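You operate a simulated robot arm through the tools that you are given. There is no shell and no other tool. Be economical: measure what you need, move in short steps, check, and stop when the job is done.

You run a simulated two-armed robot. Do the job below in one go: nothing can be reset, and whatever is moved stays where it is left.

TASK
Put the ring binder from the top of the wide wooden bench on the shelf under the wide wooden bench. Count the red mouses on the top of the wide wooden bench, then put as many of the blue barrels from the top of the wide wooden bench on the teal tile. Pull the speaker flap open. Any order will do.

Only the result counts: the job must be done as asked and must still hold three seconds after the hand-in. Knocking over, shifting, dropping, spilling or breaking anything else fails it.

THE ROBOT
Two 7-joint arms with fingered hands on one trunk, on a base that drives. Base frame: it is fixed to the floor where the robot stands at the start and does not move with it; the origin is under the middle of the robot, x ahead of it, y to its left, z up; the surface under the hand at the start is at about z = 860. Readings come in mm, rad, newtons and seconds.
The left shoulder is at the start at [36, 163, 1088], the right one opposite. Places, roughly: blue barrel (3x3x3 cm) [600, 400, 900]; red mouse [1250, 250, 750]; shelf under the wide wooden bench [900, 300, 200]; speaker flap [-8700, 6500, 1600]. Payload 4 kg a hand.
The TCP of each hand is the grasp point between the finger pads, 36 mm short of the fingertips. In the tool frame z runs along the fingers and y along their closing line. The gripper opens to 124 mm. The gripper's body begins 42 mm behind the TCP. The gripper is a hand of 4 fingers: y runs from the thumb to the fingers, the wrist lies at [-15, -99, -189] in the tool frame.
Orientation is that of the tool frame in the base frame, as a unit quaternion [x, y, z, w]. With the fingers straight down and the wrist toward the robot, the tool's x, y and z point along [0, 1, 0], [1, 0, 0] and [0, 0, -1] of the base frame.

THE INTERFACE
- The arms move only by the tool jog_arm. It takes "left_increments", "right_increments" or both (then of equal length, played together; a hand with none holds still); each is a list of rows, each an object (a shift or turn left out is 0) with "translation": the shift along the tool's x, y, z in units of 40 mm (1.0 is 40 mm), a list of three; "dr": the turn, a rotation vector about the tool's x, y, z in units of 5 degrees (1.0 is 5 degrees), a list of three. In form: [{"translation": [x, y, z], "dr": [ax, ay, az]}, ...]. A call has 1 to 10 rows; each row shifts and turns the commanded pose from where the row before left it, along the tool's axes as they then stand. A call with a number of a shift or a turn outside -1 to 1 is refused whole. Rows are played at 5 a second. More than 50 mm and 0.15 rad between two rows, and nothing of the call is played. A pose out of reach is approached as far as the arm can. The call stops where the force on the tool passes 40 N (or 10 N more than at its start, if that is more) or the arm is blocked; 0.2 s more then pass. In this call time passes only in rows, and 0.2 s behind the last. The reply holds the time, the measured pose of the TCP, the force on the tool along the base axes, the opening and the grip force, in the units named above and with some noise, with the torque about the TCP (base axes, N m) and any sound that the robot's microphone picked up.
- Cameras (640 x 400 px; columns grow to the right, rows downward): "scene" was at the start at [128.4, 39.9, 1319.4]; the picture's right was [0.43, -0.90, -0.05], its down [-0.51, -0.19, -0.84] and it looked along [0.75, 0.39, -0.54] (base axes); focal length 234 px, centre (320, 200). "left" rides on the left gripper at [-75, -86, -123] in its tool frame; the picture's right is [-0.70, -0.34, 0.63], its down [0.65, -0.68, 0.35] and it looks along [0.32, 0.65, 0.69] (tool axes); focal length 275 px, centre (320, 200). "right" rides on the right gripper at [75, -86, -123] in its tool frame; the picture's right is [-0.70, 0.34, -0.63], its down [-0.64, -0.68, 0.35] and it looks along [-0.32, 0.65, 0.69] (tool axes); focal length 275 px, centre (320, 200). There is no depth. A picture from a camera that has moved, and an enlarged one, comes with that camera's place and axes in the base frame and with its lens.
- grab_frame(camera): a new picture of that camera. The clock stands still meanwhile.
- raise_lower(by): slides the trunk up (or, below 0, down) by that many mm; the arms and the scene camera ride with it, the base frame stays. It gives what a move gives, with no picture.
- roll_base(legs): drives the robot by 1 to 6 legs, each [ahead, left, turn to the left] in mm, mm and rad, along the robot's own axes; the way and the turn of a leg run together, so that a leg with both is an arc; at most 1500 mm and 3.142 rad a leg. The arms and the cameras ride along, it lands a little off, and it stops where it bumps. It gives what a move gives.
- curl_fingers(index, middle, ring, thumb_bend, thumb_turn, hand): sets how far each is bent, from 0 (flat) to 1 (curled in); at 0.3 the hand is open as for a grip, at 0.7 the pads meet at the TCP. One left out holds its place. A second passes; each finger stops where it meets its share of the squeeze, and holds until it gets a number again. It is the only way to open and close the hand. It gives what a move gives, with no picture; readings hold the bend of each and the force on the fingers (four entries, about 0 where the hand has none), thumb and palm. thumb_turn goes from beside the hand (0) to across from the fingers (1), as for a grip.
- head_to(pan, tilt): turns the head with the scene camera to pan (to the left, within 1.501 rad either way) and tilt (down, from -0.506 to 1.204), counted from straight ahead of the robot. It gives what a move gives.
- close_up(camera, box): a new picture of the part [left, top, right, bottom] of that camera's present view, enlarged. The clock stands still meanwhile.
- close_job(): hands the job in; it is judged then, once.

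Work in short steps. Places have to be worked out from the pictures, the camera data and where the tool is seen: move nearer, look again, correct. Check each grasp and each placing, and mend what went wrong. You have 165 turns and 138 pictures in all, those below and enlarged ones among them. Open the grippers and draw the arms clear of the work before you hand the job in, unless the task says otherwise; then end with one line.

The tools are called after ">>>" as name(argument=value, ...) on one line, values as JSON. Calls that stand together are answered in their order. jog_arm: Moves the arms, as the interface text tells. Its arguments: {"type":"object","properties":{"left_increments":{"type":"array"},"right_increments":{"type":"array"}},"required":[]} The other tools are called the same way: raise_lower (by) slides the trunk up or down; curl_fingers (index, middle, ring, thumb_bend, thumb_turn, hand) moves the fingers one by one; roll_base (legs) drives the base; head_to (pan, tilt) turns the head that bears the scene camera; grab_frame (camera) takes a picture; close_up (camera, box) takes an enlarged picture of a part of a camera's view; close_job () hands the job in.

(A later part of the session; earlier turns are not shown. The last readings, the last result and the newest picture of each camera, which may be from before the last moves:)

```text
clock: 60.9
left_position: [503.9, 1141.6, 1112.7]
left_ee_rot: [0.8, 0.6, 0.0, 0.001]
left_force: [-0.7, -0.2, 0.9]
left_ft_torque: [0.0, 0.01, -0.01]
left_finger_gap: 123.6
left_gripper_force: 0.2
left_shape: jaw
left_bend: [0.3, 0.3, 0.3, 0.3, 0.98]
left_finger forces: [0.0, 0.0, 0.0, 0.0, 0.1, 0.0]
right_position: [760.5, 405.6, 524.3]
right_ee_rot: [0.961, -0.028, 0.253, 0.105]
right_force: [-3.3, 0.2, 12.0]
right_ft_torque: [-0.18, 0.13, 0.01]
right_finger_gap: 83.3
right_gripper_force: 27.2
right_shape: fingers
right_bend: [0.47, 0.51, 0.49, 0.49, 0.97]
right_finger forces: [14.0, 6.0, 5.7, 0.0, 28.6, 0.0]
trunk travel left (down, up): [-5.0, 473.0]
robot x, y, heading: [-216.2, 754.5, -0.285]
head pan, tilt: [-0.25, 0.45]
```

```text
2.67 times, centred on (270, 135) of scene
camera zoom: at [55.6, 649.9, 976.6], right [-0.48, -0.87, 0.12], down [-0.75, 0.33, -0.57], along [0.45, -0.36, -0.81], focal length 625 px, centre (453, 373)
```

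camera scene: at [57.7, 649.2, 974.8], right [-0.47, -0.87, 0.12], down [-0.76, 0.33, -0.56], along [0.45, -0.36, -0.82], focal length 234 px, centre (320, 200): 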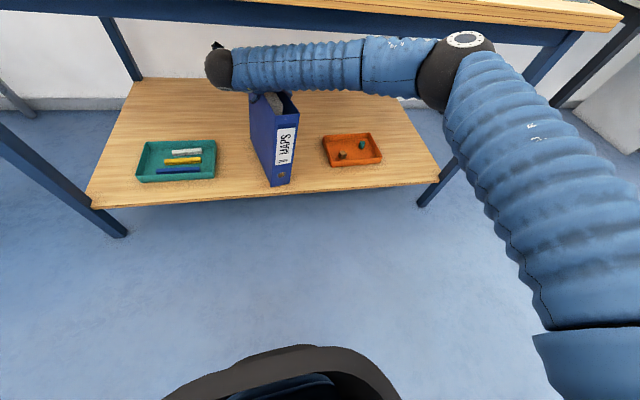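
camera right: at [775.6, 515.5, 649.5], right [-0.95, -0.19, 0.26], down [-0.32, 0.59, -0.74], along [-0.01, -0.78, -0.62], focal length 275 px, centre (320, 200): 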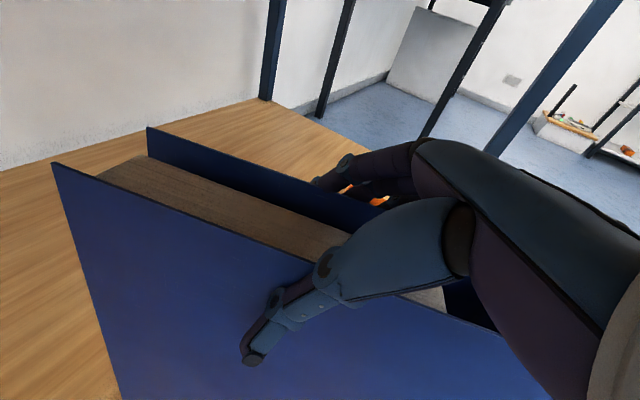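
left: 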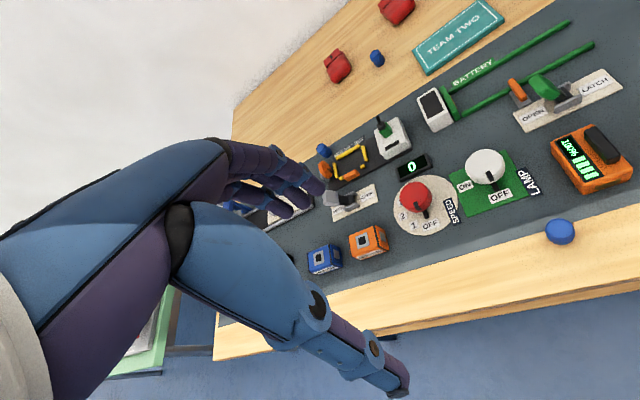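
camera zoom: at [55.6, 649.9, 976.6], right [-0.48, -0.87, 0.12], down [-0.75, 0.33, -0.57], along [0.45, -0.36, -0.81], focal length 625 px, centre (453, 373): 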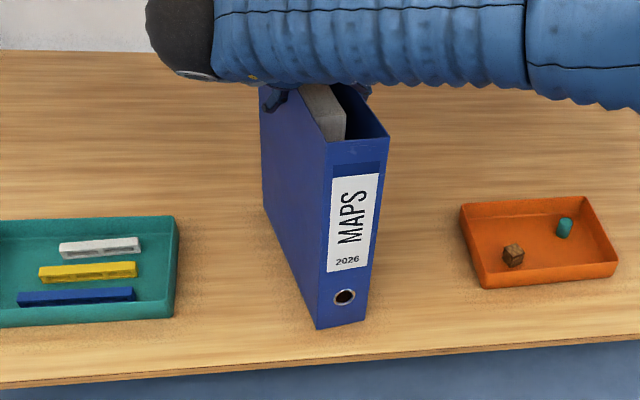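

It stands well inside the shelf. I release the fingers and check.

>>> curl_fingers(hand="right", index=0.3, middle=0.3, ring=0.3, thumb_bend=0.3)

>>> grab_frame(camera="right")

>>> close_up(camera="scene", box=[190, 60, 350, 210])

```text
clock: 61.9
left_position: [505.1, 1139.8, 1109.9]
left_ee_rot: [0.8, 0.6, -0.001, -0.001]
left_force: [-0.3, 0.2, -0.2]
left_ft_torque: [0.0, 0.01, -0.01]
left_finger_gap: 123.6
left_gripper_force: 0.0
left_shape: jaw
left_bend: [0.3, 0.3, 0.3, 0.3, 0.98]
left_finger forces: [0.1, 0.0, 0.0, 0.1, 0.1, 0.0]
right_position: [760.9, 405.7, 518.6]
right_ee_rot: [0.962, -0.027, 0.251, 0.103]
right_force: [0.2, 0.7, 0.1]
right_ft_torque: [-0.05, 0.01, -0.02]
right_finger_gap: 123.5
right_gripper_force: 0.3
right_shape: fingers
right_bend: [0.3, 0.3, 0.3, 0.3, 0.97]
right_finger forces: [0.0, 0.0, 0.1, 0.0, 0.9, 0.0]
trunk travel left (down, up): [-5.0, 473.0]
robot x, y, heading: [-216.3, 753.0, -0.28]
head pan, tilt: [-0.25, 0.45]
```

```text
83 pictures are left
camera right: at [775.8, 515.2, 644.3], right [-0.95, -0.19, 0.26], down [-0.33, 0.59, -0.74], along [-0.01, -0.78, -0.62], focal length 275 px, centre (320, 200)
```

right: 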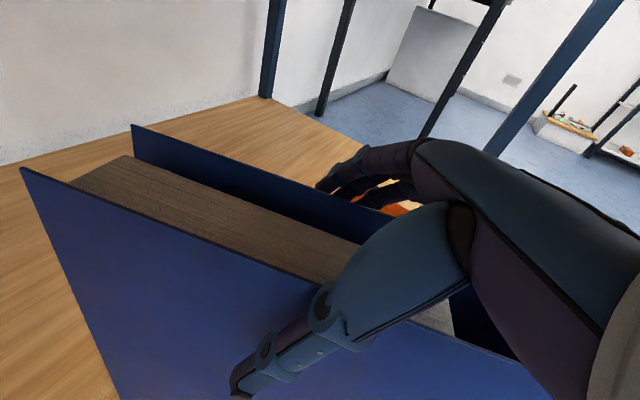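

```text
2.67 times, centred on (270, 135) of scene
camera zoom: at [56.9, 649.5, 975.3], right [-0.47, -0.87, 0.12], down [-0.76, 0.33, -0.57], along [0.45, -0.36, -0.82], focal length 625 px, centre (453, 373)
```

zoom: 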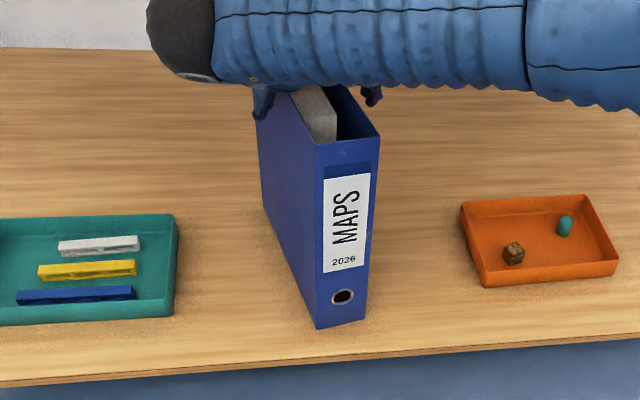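

Binder stands upright on the shelf. Thumb lightly touches the left cover; I shift the hand 10 mm left, up 12 mm, then back out horizontally.

>>> jog_arm(right_increments=[{"translation": [0, -0.25, 0]}, {"translation": [0.147, 0.055, -0.255]}, {"translation": [-0.433, 0, -0.25]}])

>>> grab_frame(camera="right")

```text
clock: 62.7
left_position: [506.1, 1140.7, 1110.1]
left_ee_rot: [0.8, 0.6, 0.0, 0.0]
left_force: [-0.9, 0.5, 0.4]
left_ft_torque: [0.02, 0.0, 0.01]
left_finger_gap: 123.8
left_gripper_force: 0.0
left_shape: jaw
left_bend: [0.3, 0.3, 0.3, 0.3, 0.98]
left_finger forces: [0.1, 0.0, 0.0, 0.0, 0.0, 0.0]
right_position: [741.9, 417.3, 529.1]
right_ee_rot: [0.962, -0.028, 0.251, 0.103]
right_force: [0.0, 0.6, 0.8]
right_ft_torque: [0.0, 0.03, 0.0]
right_finger_gap: 123.6
right_gripper_force: 0.1
right_shape: fingers
right_bend: [0.3, 0.3, 0.3, 0.3, 0.97]
right_finger forces: [0.1, 0.1, 0.0, 0.1, 0.5, 0.0]
trunk travel left (down, up): [-5.0, 473.0]
robot x, y, heading: [-219.9, 754.0, -0.284]
head pan, tilt: [-0.25, 0.45]
```

```text
81 pictures are left
camera right: at [756.9, 527.3, 654.7], right [-0.95, -0.19, 0.26], down [-0.33, 0.59, -0.74], along [-0.01, -0.78, -0.62], focal length 275 px, centre (320, 200)
```

right: 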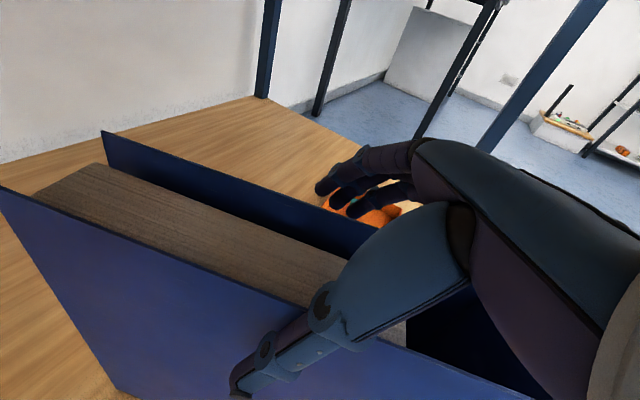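

Still a slight thumb reading; I shift 8 mm more left and continue back.

>>> jog_arm(right_increments=[{"translation": [0, -0.2, 0]}, {"translation": [-0.433, 0, -0.25]}, {"translation": [-0.866, 0, -0.5]}])

>>> close_up(camera="scene", box=[190, 60, 350, 210])

```text
clock: 63.5
left_position: [504.3, 1138.6, 1110.6]
left_ee_rot: [0.799, 0.601, 0.0, 0.0]
left_force: [0.2, 0.1, 0.2]
left_ft_torque: [-0.01, -0.02, -0.01]
left_finger_gap: 123.3
left_gripper_force: 0.0
left_shape: jaw
left_bend: [0.3, 0.3, 0.3, 0.3, 0.98]
left_finger forces: [0.1, 0.1, 0.0, 0.1, 0.1, 0.0]
right_position: [682.1, 431.5, 528.1]
right_ee_rot: [0.962, -0.027, 0.251, 0.102]
right_force: [-0.6, 0.5, 0.2]
right_ft_torque: [0.0, 0.03, 0.03]
right_finger_gap: 123.3
right_gripper_force: 0.1
right_shape: fingers
right_bend: [0.3, 0.3, 0.3, 0.3, 0.97]
right_finger forces: [0.0, 0.1, 0.0, 0.0, 0.0, 0.0]
trunk travel left (down, up): [-5.0, 473.0]
robot x, y, heading: [-216.6, 753.6, -0.284]
head pan, tilt: [-0.25, 0.45]
```

```text
2.67 times, centred on (270, 135) of scene
camera zoom: at [56.7, 649.6, 975.5], right [-0.47, -0.87, 0.12], down [-0.76, 0.33, -0.57], along [0.45, -0.36, -0.82], focal length 625 px, centre (453, 373)
```

zoom: 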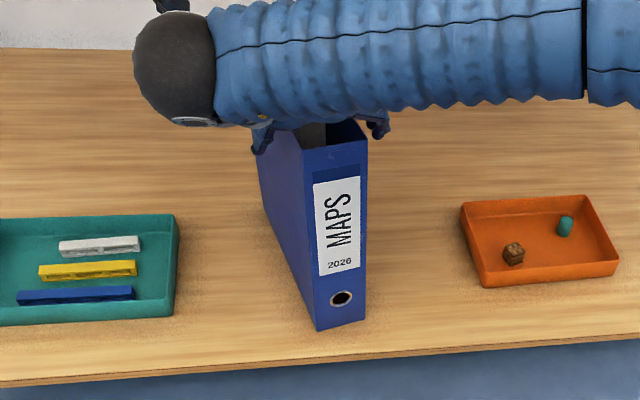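

Upright and undisturbed. I continue straight back 240 mm to clear the shelf.

>>> jog_arm(right_increments=[{"translation": [-0.866, 0, -0.5]}, {"translation": [-0.866, 0, -0.5]}, {"translation": [-0.866, 0, -0.5]}, {"translation": [-0.866, 0, -0.5]}, {"translation": [-0.866, 0, -0.5]}, {"translation": [-0.866, 0, -0.5]}])

>>> roll_base(legs=[[-350, 0, 0]])

>>> grab_frame(camera="scene")

```text
clock: 64.9
left_position: [505.1, 1140.5, 1109.5]
left_ee_rot: [0.8, 0.6, -0.001, 0.0]
left_force: [0.1, 0.1, -0.5]
left_ft_torque: [-0.02, -0.01, 0.0]
left_finger_gap: 123.9
left_gripper_force: 0.1
left_shape: jaw
left_bend: [0.3, 0.3, 0.3, 0.3, 0.98]
left_finger forces: [0.1, 0.0, 0.0, 0.0, 0.1, 0.2]
right_position: [443.6, 456.1, 528.4]
right_ee_rot: [0.962, -0.028, 0.251, 0.104]
right_force: [0.9, 0.0, -0.1]
right_ft_torque: [0.03, 0.01, -0.02]
right_finger_gap: 123.1
right_gripper_force: 0.0
right_shape: fingers
right_bend: [0.3, 0.3, 0.3, 0.3, 0.97]
right_finger forces: [0.0, 0.1, 0.1, 0.0, 0.0, 0.0]
trunk travel left (down, up): [-5.0, 473.0]
robot x, y, heading: [-217.6, 749.3, -0.282]
head pan, tilt: [-0.25, 0.45]
```

```text
clock: 67.1
left_position: [170.9, 1238.3, 1110.8]
left_ee_rot: [0.799, 0.601, 0.001, 0.0]
left_force: [0.3, 0.5, 0.9]
left_ft_torque: [0.02, -0.03, 0.01]
left_finger_gap: 123.5
left_gripper_force: 0.0
left_shape: jaw
left_bend: [0.3, 0.3, 0.3, 0.3, 0.98]
left_finger forces: [0.1, 0.1, 0.0, 0.0, 0.0, 0.1]
right_position: [111.7, 553.1, 528.5]
right_ee_rot: [0.962, -0.027, 0.252, 0.103]
right_force: [-0.2, -0.5, -0.2]
right_ft_torque: [-0.02, 0.04, -0.05]
right_finger_gap: 123.3
right_gripper_force: 0.1
right_shape: fingers
right_bend: [0.3, 0.3, 0.3, 0.3, 0.97]
right_finger forces: [0.0, 0.0, 0.0, 0.1, 0.0, 0.0]
trunk travel left (down, up): [-5.0, 473.0]
robot x, y, heading: [-548.2, 848.1, -0.28]
head pan, tilt: [-0.25, 0.45]
```

```text
79 pictures are left
camera scene: at [-275.8, 746.1, 975.5], right [-0.47, -0.87, 0.12], down [-0.76, 0.33, -0.57], along [0.45, -0.36, -0.82], focal length 234 px, centre (320, 200)
```

scene: 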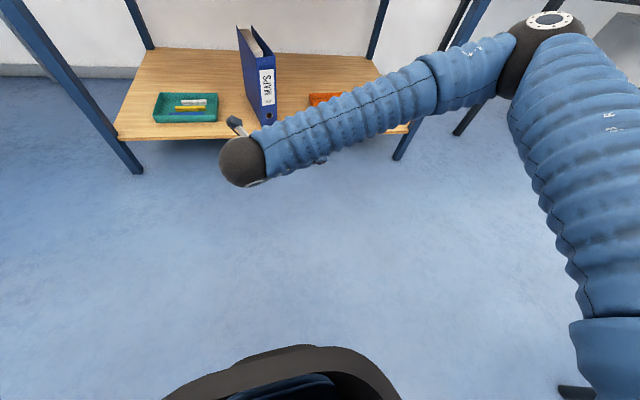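

Binder placed. I raise the trunk and the right arm to stow it high and to the right, to work on barrels with the left hand.

>>> raise_lower(by=345)

>>> jog_arm(right_increments=[{"translation": [0.3, 0.65, -0.65]}, {"translation": [0.3, 0.65, -0.65]}, {"translation": [0.3, 0.65, -0.65]}, {"translation": [0.3, 0.65, -0.65]}, {"translation": [0.3, 0.65, -0.65]}, {"translation": [0.3, 0.65, -0.65]}, {"translation": [0.3, 0.65, -0.65]}, {"translation": [0.3, 0.65, -0.65]}])

>>> head_to(pan=0.0, tilt=0.6)

>>> grab_frame(camera="scene")

```text
clock: 70.5
left_position: [173.0, 1238.3, 1454.0]
left_ee_rot: [0.799, 0.601, -0.001, 0.0]
left_force: [0.3, 0.0, 0.4]
left_ft_torque: [0.01, 0.03, -0.01]
left_finger_gap: 123.8
left_gripper_force: 0.0
left_shape: jaw
left_bend: [0.3, 0.3, 0.3, 0.3, 0.98]
left_finger forces: [0.0, 0.1, 0.0, 0.0, 0.1, 0.1]
right_position: [112.0, 552.9, 872.4]
right_ee_rot: [0.962, -0.026, 0.251, 0.103]
right_force: [-1.0, 0.2, 0.0]
right_ft_torque: [0.01, 0.02, 0.01]
right_finger_gap: 123.0
right_gripper_force: 0.1
right_shape: fingers
right_bend: [0.3, 0.3, 0.3, 0.3, 0.97]
right_finger forces: [0.0, 0.0, 0.1, 0.0, 0.0, 0.0]
trunk travel left (down, up): [-350.0, 128.0]
robot x, y, heading: [-551.6, 849.1, -0.281]
head pan, tilt: [-0.25, 0.45]
```

```text
clock: 72.3
left_position: [171.1, 1237.8, 1456.5]
left_ee_rot: [0.799, 0.601, 0.0, 0.0]
left_force: [-0.2, 0.2, 0.0]
left_ft_torque: [0.01, 0.0, -0.01]
left_finger_gap: 123.8
left_gripper_force: 0.1
left_shape: jaw
left_bend: [0.3, 0.3, 0.3, 0.3, 0.98]
left_finger forces: [0.0, 0.0, 0.1, 0.1, 0.1, 0.0]
right_position: [74.1, 393.9, 1137.0]
right_ee_rot: [0.962, -0.026, 0.252, 0.103]
right_force: [-0.7, 0.5, -0.6]
right_ft_torque: [-0.02, -0.03, 0.03]
right_finger_gap: 123.7
right_gripper_force: 0.1
right_shape: fingers
right_bend: [0.3, 0.3, 0.3, 0.3, 0.97]
right_finger forces: [0.1, 0.1, 0.0, 0.0, 0.1, 0.0]
trunk travel left (down, up): [-350.0, 128.0]
robot x, y, heading: [-551.3, 852.2, -0.282]
head pan, tilt: [-0.25, 0.45]
```

```text
clock: 73.1
left_position: [172.2, 1237.0, 1455.3]
left_ee_rot: [0.799, 0.601, 0.0, 0.001]
left_force: [0.0, 0.0, 0.3]
left_ft_torque: [0.05, 0.01, 0.01]
left_finger_gap: 123.7
left_gripper_force: 0.0
left_shape: jaw
left_bend: [0.3, 0.3, 0.3, 0.3, 0.98]
left_finger forces: [0.1, 0.0, 0.1, 0.0, 0.1, 0.0]
right_position: [76.3, 394.6, 1135.0]
right_ee_rot: [0.962, -0.027, 0.251, 0.103]
right_force: [0.8, 0.1, 0.1]
right_ft_torque: [0.03, 0.02, -0.01]
right_finger_gap: 123.5
right_gripper_force: 0.0
right_shape: fingers
right_bend: [0.3, 0.3, 0.3, 0.3, 0.97]
right_finger forces: [0.1, 0.0, 0.0, 0.1, 0.1, 0.0]
trunk travel left (down, up): [-350.0, 128.0]
robot x, y, heading: [-551.7, 847.1, -0.282]
head pan, tilt: [0.0, 0.6]
```

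```text
78 pictures are left
camera scene: at [-456.9, 822.0, 1417.2], right [-0.28, -0.96, 0.0], down [-0.57, 0.17, -0.8], along [0.77, -0.22, -0.6], focal length 234 px, centre (320, 200)
```

scene: 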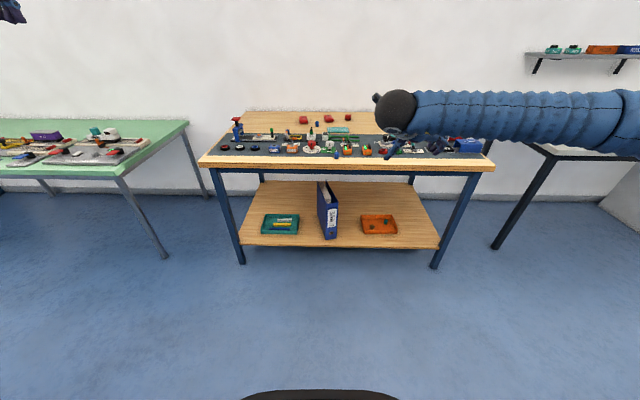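

Next barrel A at ~[583,429]. I drive near it and bring the left hand in front and lower.

>>> roll_base(legs=[[517, -386, 0]])

>>> jog_arm(left_increments=[{"translation": [-0.69, 0.25, 0.75]}, {"translation": [-0.69, 0.25, 0.75]}, {"translation": [-0.69, 0.25, 0.75]}, {"translation": [-0.69, 0.25, 0.75]}, {"translation": [-0.69, 0.25, 0.75]}, {"translation": [-0.69, 0.25, 0.75]}, {"translation": [-0.69, 0.25, 0.75]}, {"translation": [-0.69, 0.25, 0.75]}, {"translation": [-0.69, 0.25, 0.75]}, {"translation": [-0.69, 0.25, 0.75]}])

>>> grab_frame(camera="left")

>>> grab_frame(camera="scene")

```text
clock: 76.7
left_position: [562.1, 729.6, 1455.8]
left_ee_rot: [0.798, 0.603, -0.001, -0.001]
left_force: [0.7, -0.2, 1.0]
left_ft_torque: [0.03, 0.01, -0.03]
left_finger_gap: 123.7
left_gripper_force: 0.0
left_shape: jaw
left_bend: [0.3, 0.3, 0.3, 0.3, 0.98]
left_finger forces: [0.1, 0.0, 0.0, 0.0, 0.0, 0.1]
right_position: [470.0, -114.2, 1136.2]
right_ee_rot: [0.962, -0.024, 0.25, 0.102]
right_force: [-0.7, 0.2, -0.1]
right_ft_torque: [0.0, 0.04, -0.01]
right_finger_gap: 123.8
right_gripper_force: 0.2
right_shape: fingers
right_bend: [0.3, 0.3, 0.3, 0.3, 0.97]
right_finger forces: [0.1, 0.1, 0.1, 0.0, 0.0, 0.1]
trunk travel left (down, up): [-350.0, 128.0]
robot x, y, heading: [-159.0, 336.4, -0.276]
head pan, tilt: [0.0, 0.6]
```

```text
clock: 78.9
left_position: [582.8, 438.1, 1154.9]
left_ee_rot: [0.797, 0.604, 0.001, -0.001]
left_force: [0.2, 0.2, -0.3]
left_ft_torque: [0.02, 0.0, 0.0]
left_finger_gap: 123.3
left_gripper_force: 0.0
left_shape: jaw
left_bend: [0.3, 0.3, 0.3, 0.3, 0.98]
left_finger forces: [0.0, 0.0, 0.0, 0.0, 0.1, 0.0]
right_position: [469.8, -114.2, 1135.1]
right_ee_rot: [0.962, -0.025, 0.25, 0.102]
right_force: [0.6, -0.8, -0.7]
right_ft_torque: [-0.02, 0.03, 0.0]
right_finger_gap: 123.5
right_gripper_force: 0.1
right_shape: fingers
right_bend: [0.3, 0.3, 0.3, 0.3, 0.97]
right_finger forces: [0.1, 0.0, 0.0, 0.0, 0.0, 0.0]
trunk travel left (down, up): [-350.0, 128.0]
robot x, y, heading: [-155.2, 335.8, -0.276]
head pan, tilt: [0.0, 0.6]
```

```text
77 pictures are left
camera left: at [481.2, 386.9, 1276.7], right [-0.51, -0.58, -0.63], down [-0.48, 0.81, -0.35], along [0.71, 0.13, -0.69], focal length 275 px, centre (320, 200)
```

left: 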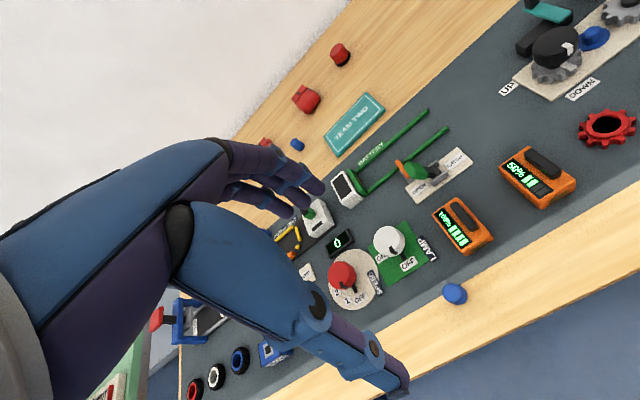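

```text
76 pictures are left
camera scene: at [-64.1, 309.6, 1417.1], right [-0.27, -0.96, 0.0], down [-0.58, 0.16, -0.8], along [0.77, -0.22, -0.6], focal length 234 px, centre (320, 200)
```

scene: 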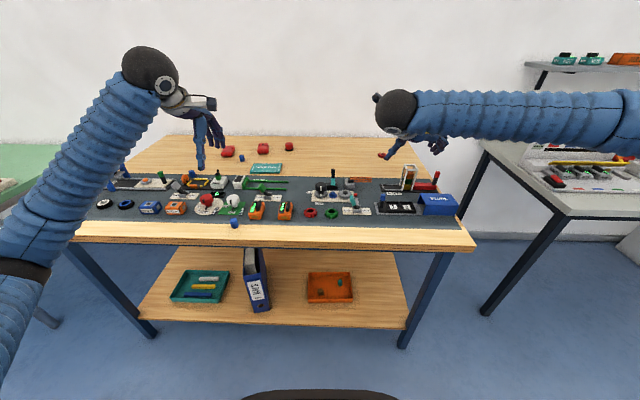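

Barrel A computed at [587,430]. I pre-close the left fingers partly and descend to 950.

>>> curl_fingers(hand="left", index=0.46, middle=0.46, ring=0.46, thumb_bend=0.46)

>>> jog_arm(left_increments=[{"translation": [-0.17, 0.12, 0.85]}, {"translation": [0, 0, 0.85]}, {"translation": [0, 0, 0.85]}, {"translation": [0, 0, 0.85]}, {"translation": [0, 0, 0.85]}, {"translation": [0, 0, 0.85]}])

>>> grab_frame(camera="left")

>>> close_up(camera="scene", box=[160, 150, 300, 250])

```text
clock: 79.9
left_position: [583.6, 436.1, 1156.0]
left_ee_rot: [0.797, 0.603, 0.0, 0.0]
left_force: [0.0, 0.8, -0.8]
left_ft_torque: [0.0, -0.01, 0.01]
left_finger_gap: 74.5
left_gripper_force: 0.0
left_shape: fingers
left_bend: [0.46, 0.46, 0.46, 0.46, 0.98]
left_finger forces: [0.1, 0.1, 0.0, 0.0, 0.0, 0.1]
right_position: [469.4, -114.6, 1135.9]
right_ee_rot: [0.962, -0.024, 0.252, 0.102]
right_force: [-0.1, 0.0, -0.1]
right_ft_torque: [0.0, 0.0, 0.01]
right_finger_gap: 123.4
right_gripper_force: 0.1
right_shape: fingers
right_bend: [0.3, 0.3, 0.3, 0.3, 0.97]
right_finger forces: [0.1, 0.0, 0.0, 0.0, 0.0, 0.0]
trunk travel left (down, up): [-350.0, 128.0]
robot x, y, heading: [-159.3, 333.0, -0.275]
head pan, tilt: [0.0, 0.6]
```

```text
clock: 81.3
left_position: [586.7, 430.7, 951.0]
left_ee_rot: [0.798, 0.603, 0.001, 0.0]
left_force: [0.1, -0.3, 0.2]
left_ft_torque: [-0.02, 0.01, 0.01]
left_finger_gap: 74.8
left_gripper_force: 0.0
left_shape: fingers
left_bend: [0.46, 0.46, 0.46, 0.46, 0.98]
left_finger forces: [0.1, 0.0, 0.2, 0.1, 0.0, 0.0]
right_position: [469.5, -112.6, 1137.1]
right_ee_rot: [0.962, -0.025, 0.251, 0.101]
right_force: [0.3, -0.1, 0.7]
right_ft_torque: [0.01, -0.01, 0.0]
right_finger_gap: 123.1
right_gripper_force: 0.1
right_shape: fingers
right_bend: [0.3, 0.3, 0.3, 0.3, 0.97]
right_finger forces: [0.0, 0.0, 0.0, 0.0, 0.1, 0.0]
trunk travel left (down, up): [-350.0, 128.0]
robot x, y, heading: [-156.4, 340.3, -0.278]
head pan, tilt: [0.0, 0.6]
```

```text
75 pictures are left
camera left: at [484.1, 380.0, 1073.2], right [-0.51, -0.58, -0.63], down [-0.48, 0.81, -0.35], along [0.71, 0.13, -0.69], focal length 275 px, centre (320, 200)
```

left: 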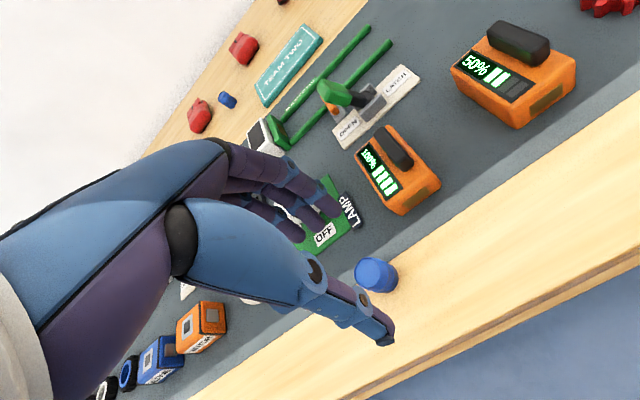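

```text
4.00 times, centred on (230, 200) of scene
camera zoom: at [-64.6, 310.4, 1417.2], right [-0.27, -0.96, 0.0], down [-0.58, 0.16, -0.8], along [0.77, -0.22, -0.6], focal length 938 px, centre (680, 200)
```

zoom: 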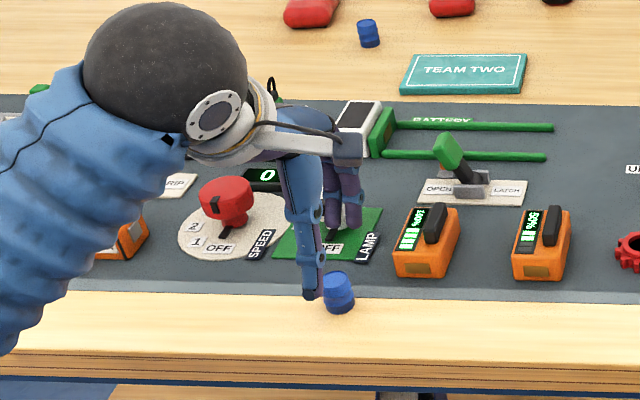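

The camera ray puts the barrel exactly under the TCP. I descend 52 mm.

>>> jog_arm(left_increments=[{"translation": [0, 0, 0.5]}, {"translation": [0, 0, 0.5]}, {"translation": [0, 0, 0.3]}])

>>> grab_frame(camera="left")

>>> close_up(camera="scene", box=[190, 180, 290, 250])

```text
clock: 82.1
left_position: [585.7, 429.0, 900.7]
left_ee_rot: [0.797, 0.604, 0.001, 0.002]
left_force: [0.7, -1.4, 7.5]
left_ft_torque: [-0.07, -0.38, 0.02]
left_finger_gap: 74.8
left_gripper_force: 3.3
left_shape: fingers
left_bend: [0.46, 0.45, 0.46, 0.46, 0.98]
left_finger forces: [3.6, 3.7, 0.0, 0.0, 0.1, 0.1]
right_position: [469.6, -114.9, 1136.8]
right_ee_rot: [0.962, -0.025, 0.252, 0.102]
right_force: [0.7, 0.4, 0.2]
right_ft_torque: [0.0, 0.02, -0.02]
right_finger_gap: 123.3
right_gripper_force: 0.1
right_shape: fingers
right_bend: [0.3, 0.3, 0.3, 0.3, 0.97]
right_finger forces: [0.0, 0.1, 0.0, 0.0, 0.1, 0.0]
trunk travel left (down, up): [-350.0, 128.0]
robot x, y, heading: [-157.3, 340.1, -0.272]
head pan, tilt: [0.0, 0.6]
```

```text
73 pictures are left
camera left: at [482.8, 379.1, 1022.5], right [-0.51, -0.58, -0.63], down [-0.48, 0.81, -0.35], along [0.71, 0.13, -0.69], focal length 275 px, centre (320, 200)
```

left: 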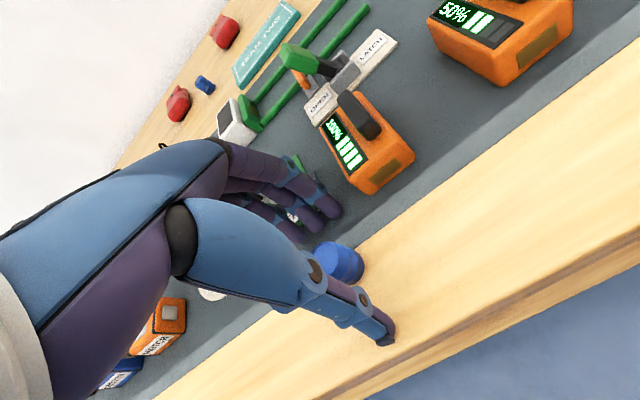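

```text
5.71 times, centred on (240, 215) of scene
camera zoom: at [-65.7, 310.2, 1417.5], right [-0.27, -0.96, 0.0], down [-0.58, 0.16, -0.8], along [0.77, -0.22, -0.6], focal length 1340 px, centre (777, 114)
```

zoom: 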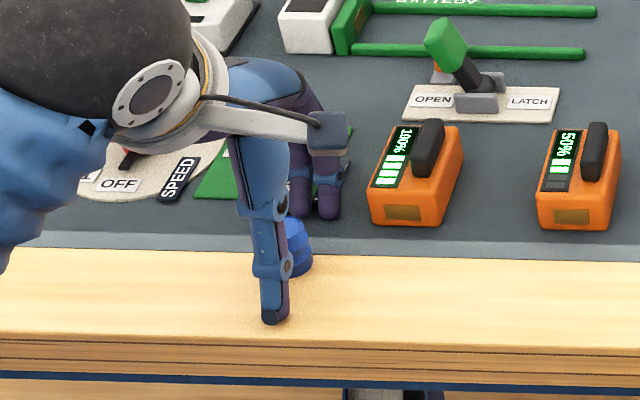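

Two fingertips touch the surface lightly; I raise 4 mm, move 4 mm back, and close gently.

>>> jog_arm(left_increments=[{"translation": [0, -0.1, -0.1]}])

>>> curl_fingers(hand="left", index=0.7, middle=0.7, ring=0.7, thumb_bend=0.7)

>>> grab_frame(camera="left")

>>> close_up(camera="scene", box=[190, 180, 290, 250])

```text
clock: 82.5
left_position: [582.4, 429.4, 902.7]
left_ee_rot: [0.797, 0.603, -0.001, -0.002]
left_force: [-0.5, -0.4, -0.7]
left_ft_torque: [0.01, 0.02, -0.04]
left_finger_gap: 74.7
left_gripper_force: 0.1
left_shape: fingers
left_bend: [0.46, 0.46, 0.46, 0.46, 0.98]
left_finger forces: [0.0, 0.1, 0.0, 0.1, 0.1, 0.0]
right_position: [468.9, -113.9, 1135.7]
right_ee_rot: [0.962, -0.024, 0.252, 0.101]
right_force: [-1.0, -0.5, -0.4]
right_ft_torque: [0.01, -0.03, -0.01]
right_finger_gap: 123.3
right_gripper_force: 0.1
right_shape: fingers
right_bend: [0.3, 0.3, 0.3, 0.3, 0.97]
right_finger forces: [0.0, 0.0, 0.0, 0.0, 0.0, 0.1]
trunk travel left (down, up): [-350.0, 128.0]
robot x, y, heading: [-157.9, 337.6, -0.275]
head pan, tilt: [0.0, 0.6]
```

```text
clock: 83.5
left_position: [580.5, 430.3, 904.6]
left_ee_rot: [0.797, 0.603, 0.0, 0.001]
left_force: [2.5, -1.7, 8.6]
left_ft_torque: [-0.07, -0.22, -0.04]
left_finger_gap: 15.4
left_gripper_force: 14.1
left_shape: fingers
left_bend: [0.65, 0.65, 0.7, 0.68, 0.96]
left_finger forces: [5.0, 8.2, 0.0, 0.0, 15.0, 0.0]
right_position: [469.1, -113.8, 1136.4]
right_ee_rot: [0.962, -0.023, 0.252, 0.102]
right_force: [-0.4, 0.7, 0.2]
right_ft_torque: [0.0, -0.03, 0.0]
right_finger_gap: 123.5
right_gripper_force: 0.1
right_shape: fingers
right_bend: [0.3, 0.3, 0.3, 0.3, 0.97]
right_finger forces: [0.0, 0.1, 0.1, 0.0, 0.1, 0.0]
trunk travel left (down, up): [-350.0, 128.0]
robot x, y, heading: [-156.5, 338.1, -0.275]
head pan, tilt: [0.0, 0.6]
```

```text
71 pictures are left
camera left: at [478.9, 379.9, 1025.9], right [-0.51, -0.58, -0.63], down [-0.48, 0.81, -0.35], along [0.71, 0.13, -0.69], focal length 275 px, centre (320, 200)
```

left: 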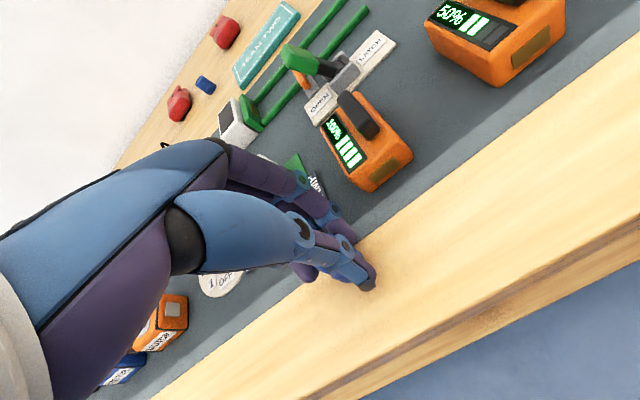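

```text
5.71 times, centred on (240, 215) of scene
camera zoom: at [-65.3, 310.0, 1417.3], right [-0.27, -0.96, 0.0], down [-0.58, 0.16, -0.8], along [0.77, -0.22, -0.6], focal length 1340 px, centre (777, 114)
```

zoom: 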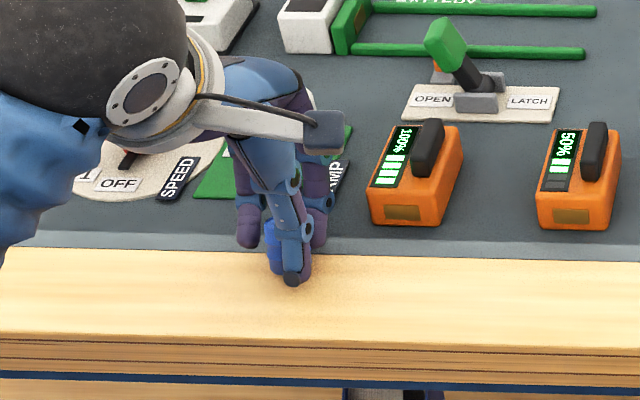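

Barrel seems gripped by thumb, index and middle. I lift 60 mm and look.

>>> jog_arm(left_increments=[{"translation": [0, 0, -0.5]}, {"translation": [0, 0, -0.5]}, {"translation": [0, 0, -0.5]}])

>>> close_up(camera="scene", box=[190, 150, 290, 250])

>>> close_up(camera="left", box=[220, 180, 420, 330])

```text
clock: 84.3
left_position: [581.8, 429.7, 963.8]
left_ee_rot: [0.798, 0.603, -0.001, -0.001]
left_force: [-0.1, 0.4, 0.5]
left_ft_torque: [-0.01, 0.0, 0.02]
left_finger_gap: 14.6
left_gripper_force: 12.7
left_shape: fingers
left_bend: [0.65, 0.65, 0.7, 0.68, 0.96]
left_finger forces: [4.7, 7.7, 0.0, 0.0, 12.5, 0.0]
right_position: [469.6, -114.4, 1136.7]
right_ee_rot: [0.962, -0.023, 0.252, 0.102]
right_force: [-0.2, 0.5, 0.3]
right_ft_torque: [0.0, -0.01, -0.01]
right_finger_gap: 123.3
right_gripper_force: 0.2
right_shape: fingers
right_bend: [0.3, 0.3, 0.3, 0.3, 0.97]
right_finger forces: [0.1, 0.0, 0.0, 0.0, 0.1, 0.0]
trunk travel left (down, up): [-350.0, 128.0]
robot x, y, heading: [-156.3, 336.4, -0.272]
head pan, tilt: [0.0, 0.6]
```

```text
4.00 times, centred on (240, 200) of scene
camera zoom: at [-64.8, 309.9, 1417.2], right [-0.27, -0.96, 0.0], down [-0.58, 0.16, -0.8], along [0.77, -0.22, -0.6], focal length 938 px, centre (640, 200)
```

zoom: 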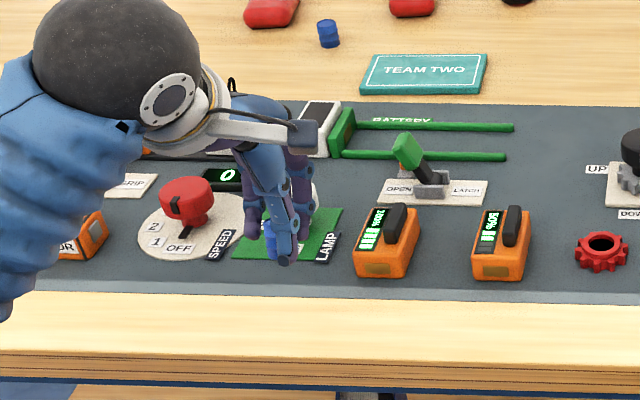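

```text
2.67 times, centred on (320, 255) of left
camera zoom: at [479.3, 380.2, 1085.4], right [-0.51, -0.58, -0.63], down [-0.48, 0.81, -0.34], along [0.71, 0.13, -0.69], focal length 734 px, centre (320, 53)
```

zoom: 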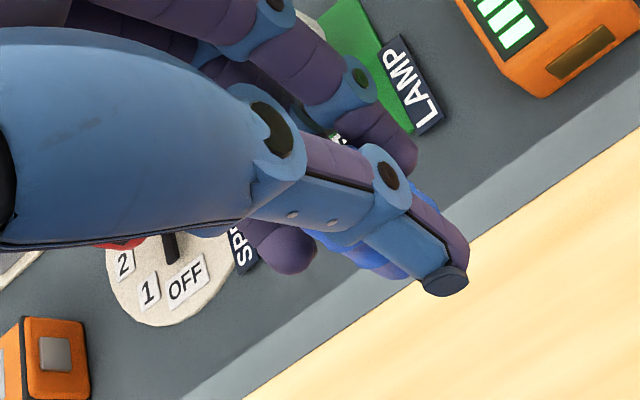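

Barrel A is held. I raise it and drive forward toward the tile (tile centre ≈ [949,285]).

>>> jog_arm(left_increments=[{"translation": [0, 0, -1]}, {"translation": [0, 0, -1]}])

>>> roll_base(legs=[[300, 60, 0]])

>>> grab_frame(camera="scene")

>>> grab_frame(camera="left")

```text
clock: 84.9
left_position: [581.5, 430.9, 1044.8]
left_ee_rot: [0.797, 0.604, -0.001, 0.0]
left_force: [0.0, -0.7, 0.0]
left_ft_torque: [-0.01, -0.01, -0.01]
left_finger_gap: 14.8
left_gripper_force: 12.4
left_shape: fingers
left_bend: [0.65, 0.65, 0.7, 0.68, 0.96]
left_finger forces: [4.7, 7.8, 0.1, 0.0, 12.3, 0.1]
right_position: [470.1, -113.0, 1136.3]
right_ee_rot: [0.962, -0.024, 0.252, 0.102]
right_force: [-0.1, 0.0, -0.4]
right_ft_torque: [-0.02, 0.02, 0.0]
right_finger_gap: 123.4
right_gripper_force: 0.1
right_shape: fingers
right_bend: [0.3, 0.3, 0.3, 0.3, 0.97]
right_finger forces: [0.0, 0.0, 0.0, 0.1, 0.0, 0.0]
trunk travel left (down, up): [-350.0, 128.0]
robot x, y, heading: [-155.0, 339.0, -0.275]
head pan, tilt: [0.0, 0.6]
```

```text
clock: 87.0
left_position: [872.8, 409.6, 1059.5]
left_ee_rot: [0.793, 0.609, 0.011, 0.002]
left_force: [-0.4, 0.2, 0.9]
left_ft_torque: [0.01, 0.0, -0.01]
left_finger_gap: 14.3
left_gripper_force: 12.2
left_shape: fingers
left_bend: [0.66, 0.65, 0.7, 0.68, 0.96]
left_finger forces: [4.7, 7.8, 0.0, 0.0, 12.2, 0.1]
right_position: [766.0, -138.3, 1141.7]
right_ee_rot: [0.961, -0.02, 0.259, 0.095]
right_force: [0.2, 0.3, -0.3]
right_ft_torque: [0.0, 0.06, -0.03]
right_finger_gap: 123.6
right_gripper_force: 0.1
right_shape: fingers
right_bend: [0.3, 0.3, 0.3, 0.3, 0.97]
right_finger forces: [0.0, 0.1, 0.1, 0.0, 0.0, 0.0]
trunk travel left (down, up): [-350.0, 128.0]
robot x, y, heading: [149.4, 313.8, -0.265]
head pan, tilt: [0.0, 0.6]
```

```text
67 pictures are left
camera scene: at [222.7, 277.0, 1419.3], right [-0.26, -0.97, -0.01], down [-0.57, 0.16, -0.81], along [0.78, -0.2, -0.59], focal length 234 px, centre (320, 200)
```

scene: 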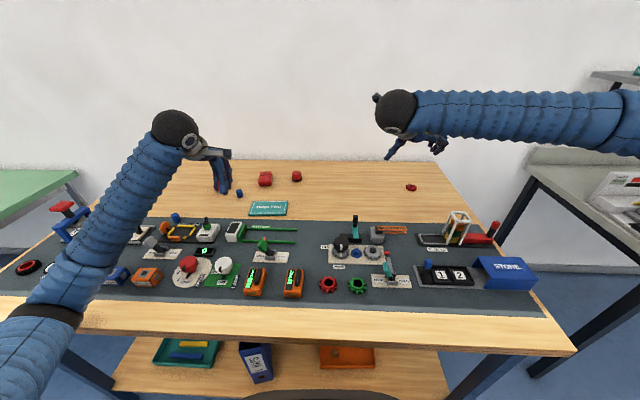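

```text
66 pictures are left
camera left: at [769.1, 357.3, 1178.2], right [-0.49, -0.58, -0.65], down [-0.49, 0.8, -0.35], along [0.72, 0.14, -0.68], focal length 275 px, centre (320, 200)
```

left: 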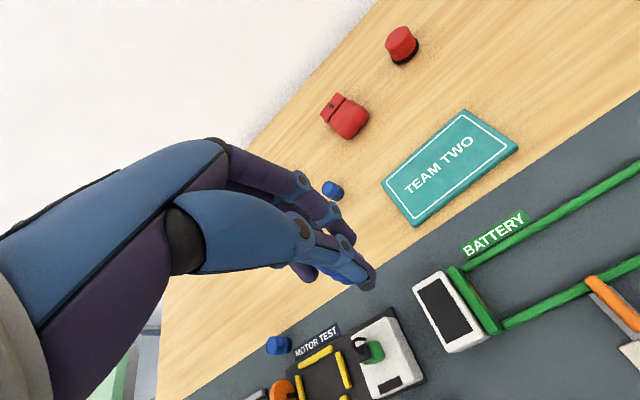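

Barrel still held. I move the hand toward the tile's right half; the pose readings look slightly tilted, so I re-check after the move.

>>> jog_arm(left_increments=[{"translation": [-0.7, 0.53, 0]}, {"translation": [-0.7, 0.53, 0]}, {"translation": [-0.7, 0.53, 0]}, {"translation": [-0.7, 0.53, 0]}, {"translation": [-0.7, 0.53, 0]}])

>>> grab_frame(camera="left")

>>> close_up(camera="scene", box=[180, 130, 340, 250])

```text
clock: 88.4
left_position: [936.6, 441.0, 1059.7]
left_ee_rot: [0.741, 0.671, 0.016, 0.0]
left_force: [-0.2, 0.6, -1.0]
left_ft_torque: [0.02, -0.02, -0.01]
left_finger_gap: 14.3
left_gripper_force: 11.9
left_shape: fingers
left_bend: [0.66, 0.65, 0.7, 0.68, 0.96]
left_finger forces: [4.7, 7.7, 0.0, 0.1, 11.7, 0.0]
right_position: [814.4, 21.9, 1131.0]
right_ee_rot: [0.962, 0.049, 0.258, 0.078]
right_force: [0.9, -0.5, -1.4]
right_ft_torque: [0.01, -0.02, 0.03]
right_finger_gap: 123.4
right_gripper_force: 0.1
right_shape: fingers
right_bend: [0.3, 0.3, 0.3, 0.3, 0.98]
right_finger forces: [0.0, 0.0, 0.1, 0.1, 0.0, 0.0]
trunk travel left (down, up): [-350.0, 128.0]
robot x, y, heading: [133.3, 377.3, -0.118]
head pan, tilt: [0.0, 0.6]
stopped in row 5 (left hand): the arm was blocked; the commanded pose is now the measured one
```

```text
65 pictures are left
camera left: at [841.8, 371.7, 1177.7], right [-0.39, -0.65, -0.66], down [-0.61, 0.72, -0.34], along [0.69, 0.27, -0.67], focal length 275 px, centre (320, 200)
```

left: 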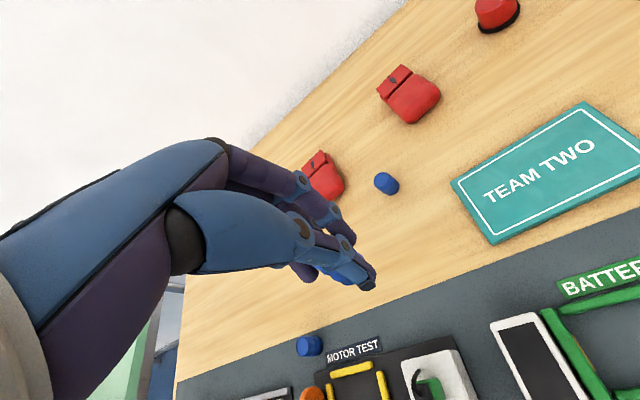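

```text
3.33 times, centred on (260, 190) of scene
camera zoom: at [218.4, 355.0, 1414.9], right [-0.12, -0.99, -0.01], down [-0.59, 0.08, -0.8], along [0.8, -0.09, -0.59], focal length 782 px, centre (520, 233)
```

zoom: 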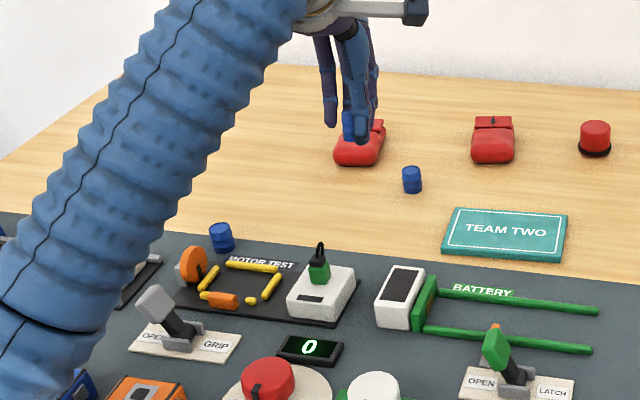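

Something (probably the left elbow against the bench edge) blocked me and swung my base. I back off straight away and inspect.

>>> roll_base(legs=[[-180, 0, 0]])

>>> head_to(pan=0.3, tilt=0.7)

>>> grab_frame(camera="scene")

```text
clock: 89.9
left_position: [767.8, 470.9, 1056.6]
left_ee_rot: [0.742, 0.67, 0.011, 0.002]
left_force: [-0.6, 0.7, -0.7]
left_ft_torque: [0.0, -0.05, 0.0]
left_finger_gap: 14.3
left_gripper_force: 12.2
left_shape: fingers
left_bend: [0.66, 0.65, 0.7, 0.68, 0.96]
left_finger forces: [4.8, 7.7, 0.0, 0.1, 11.7, 0.0]
right_position: [646.2, 52.8, 1134.7]
right_ee_rot: [0.961, 0.051, 0.257, 0.083]
right_force: [0.3, 1.0, 0.1]
right_ft_torque: [0.0, -0.04, -0.02]
right_finger_gap: 123.4
right_gripper_force: 0.1
right_shape: fingers
right_bend: [0.3, 0.3, 0.3, 0.3, 0.98]
right_finger forces: [0.0, 0.0, 0.0, 0.1, 0.0, 0.0]
trunk travel left (down, up): [-350.0, 128.0]
robot x, y, heading: [-44.6, 402.4, -0.12]
head pan, tilt: [0.0, 0.6]
```

```text
clock: 90.7
left_position: [769.5, 470.9, 1055.0]
left_ee_rot: [0.742, 0.67, 0.011, 0.002]
left_force: [1.6, -0.8, -0.6]
left_ft_torque: [0.01, 0.0, 0.02]
left_finger_gap: 14.2
left_gripper_force: 12.1
left_shape: fingers
left_bend: [0.66, 0.65, 0.7, 0.68, 0.96]
left_finger forces: [4.7, 7.7, 0.0, 0.0, 11.6, 0.0]
right_position: [648.1, 53.0, 1133.7]
right_ee_rot: [0.962, 0.05, 0.257, 0.083]
right_force: [0.7, 0.6, -0.2]
right_ft_torque: [-0.01, 0.0, 0.0]
right_finger_gap: 123.1
right_gripper_force: 0.1
right_shape: fingers
right_bend: [0.3, 0.3, 0.3, 0.3, 0.98]
right_finger forces: [0.1, 0.0, 0.0, 0.1, 0.1, 0.0]
trunk travel left (down, up): [-350.0, 128.0]
robot x, y, heading: [-40.6, 407.2, -0.123]
head pan, tilt: [0.3, 0.7]
```

```text
63 pictures are left
camera scene: at [50.1, 415.7, 1408.8], right [0.18, -0.98, -0.01], down [-0.66, -0.11, -0.74], along [0.73, 0.14, -0.67], focal length 234 px, centre (320, 200)
```

scene: 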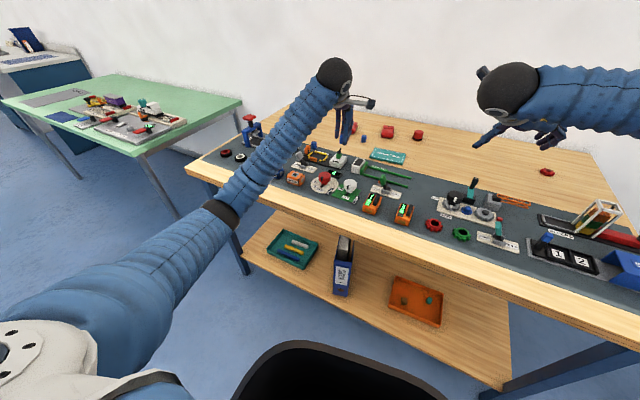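

The base front (≈400 mm ahead of my axis) had bumped the shelf; nothing seems shifted. I re-square and keep further from the bench: target pose ≈ [100,436], heading −0.30.

>>> roll_base(legs=[[0, 0, -0.18], [110, 73, 0]])

>>> head_to(pan=0.1, tilt=0.65)

>>> grab_frame(camera="scene")

>>> grab_frame(camera="left")

```text
clock: 92.7
left_position: [881.6, 364.3, 1063.1]
left_ee_rot: [0.796, 0.605, 0.015, 0.002]
left_force: [-0.2, -0.6, -0.5]
left_ft_torque: [0.03, -0.01, 0.02]
left_finger_gap: 14.3
left_gripper_force: 11.7
left_shape: fingers
left_bend: [0.66, 0.65, 0.7, 0.68, 0.96]
left_finger forces: [4.8, 7.8, 0.1, 0.0, 11.6, 0.0]
right_position: [686.6, -25.5, 1137.0]
right_ee_rot: [0.962, -0.033, 0.252, 0.103]
right_force: [0.5, 0.1, -0.8]
right_ft_torque: [0.02, 0.02, 0.0]
right_finger_gap: 123.4
right_gripper_force: 0.0
right_shape: fingers
right_bend: [0.3, 0.3, 0.3, 0.3, 0.98]
right_finger forces: [0.1, 0.0, 0.0, 0.0, 0.1, 0.1]
trunk travel left (down, up): [-350.0, 128.0]
robot x, y, heading: [75.7, 440.4, -0.294]
head pan, tilt: [0.3, 0.7]
stopped in leg 2: the robot was blocked; the commanded pose is now the measured one
```

```text
clock: 93.5
left_position: [881.6, 365.2, 1062.3]
left_ee_rot: [0.796, 0.606, 0.012, 0.001]
left_force: [-0.5, -1.1, -0.7]
left_ft_torque: [0.01, -0.01, 0.01]
left_finger_gap: 14.0
left_gripper_force: 12.1
left_shape: fingers
left_bend: [0.66, 0.65, 0.7, 0.68, 0.96]
left_finger forces: [4.7, 7.8, 0.0, 0.1, 11.7, 0.0]
right_position: [688.8, -26.4, 1137.1]
right_ee_rot: [0.961, -0.032, 0.254, 0.103]
right_force: [-0.3, 1.0, 0.4]
right_ft_torque: [-0.01, 0.01, 0.01]
right_finger_gap: 123.0
right_gripper_force: 0.1
right_shape: fingers
right_bend: [0.3, 0.3, 0.3, 0.3, 0.98]
right_finger forces: [0.0, 0.1, 0.0, 0.0, 0.0, 0.0]
trunk travel left (down, up): [-350.0, 128.0]
robot x, y, heading: [77.3, 440.2, -0.291]
head pan, tilt: [0.099, 0.649]
```

```text
62 pictures are left
camera scene: at [157.5, 414.5, 1414.3], right [-0.19, -0.98, -0.01], down [-0.62, 0.13, -0.78], along [0.76, -0.14, -0.63], focal length 234 px, centre (320, 200)
```

scene: 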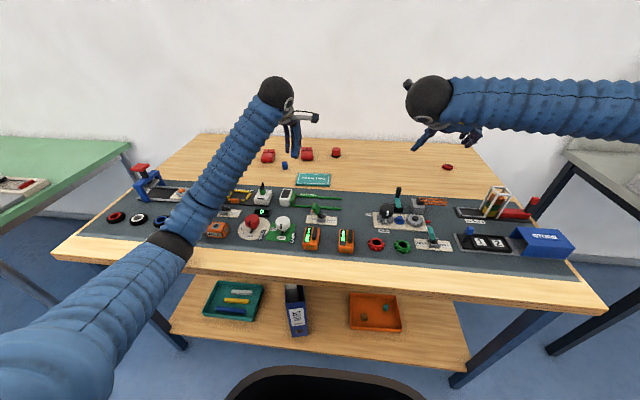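

```text
61 pictures are left
camera left: at [775.7, 312.6, 1180.4], right [-0.5, -0.57, -0.65], down [-0.48, 0.81, -0.35], along [0.73, 0.14, -0.67], focal length 275 px, centre (320, 200)
```

left: 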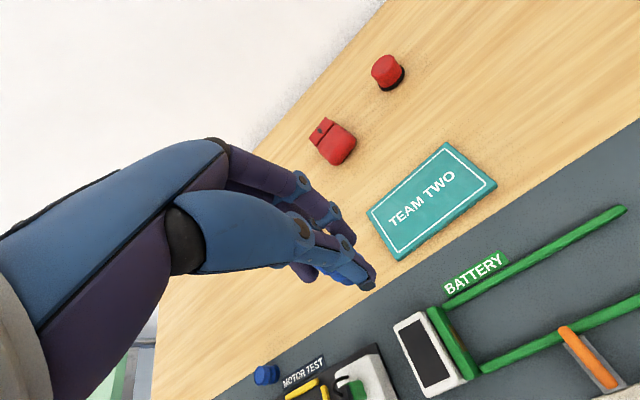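

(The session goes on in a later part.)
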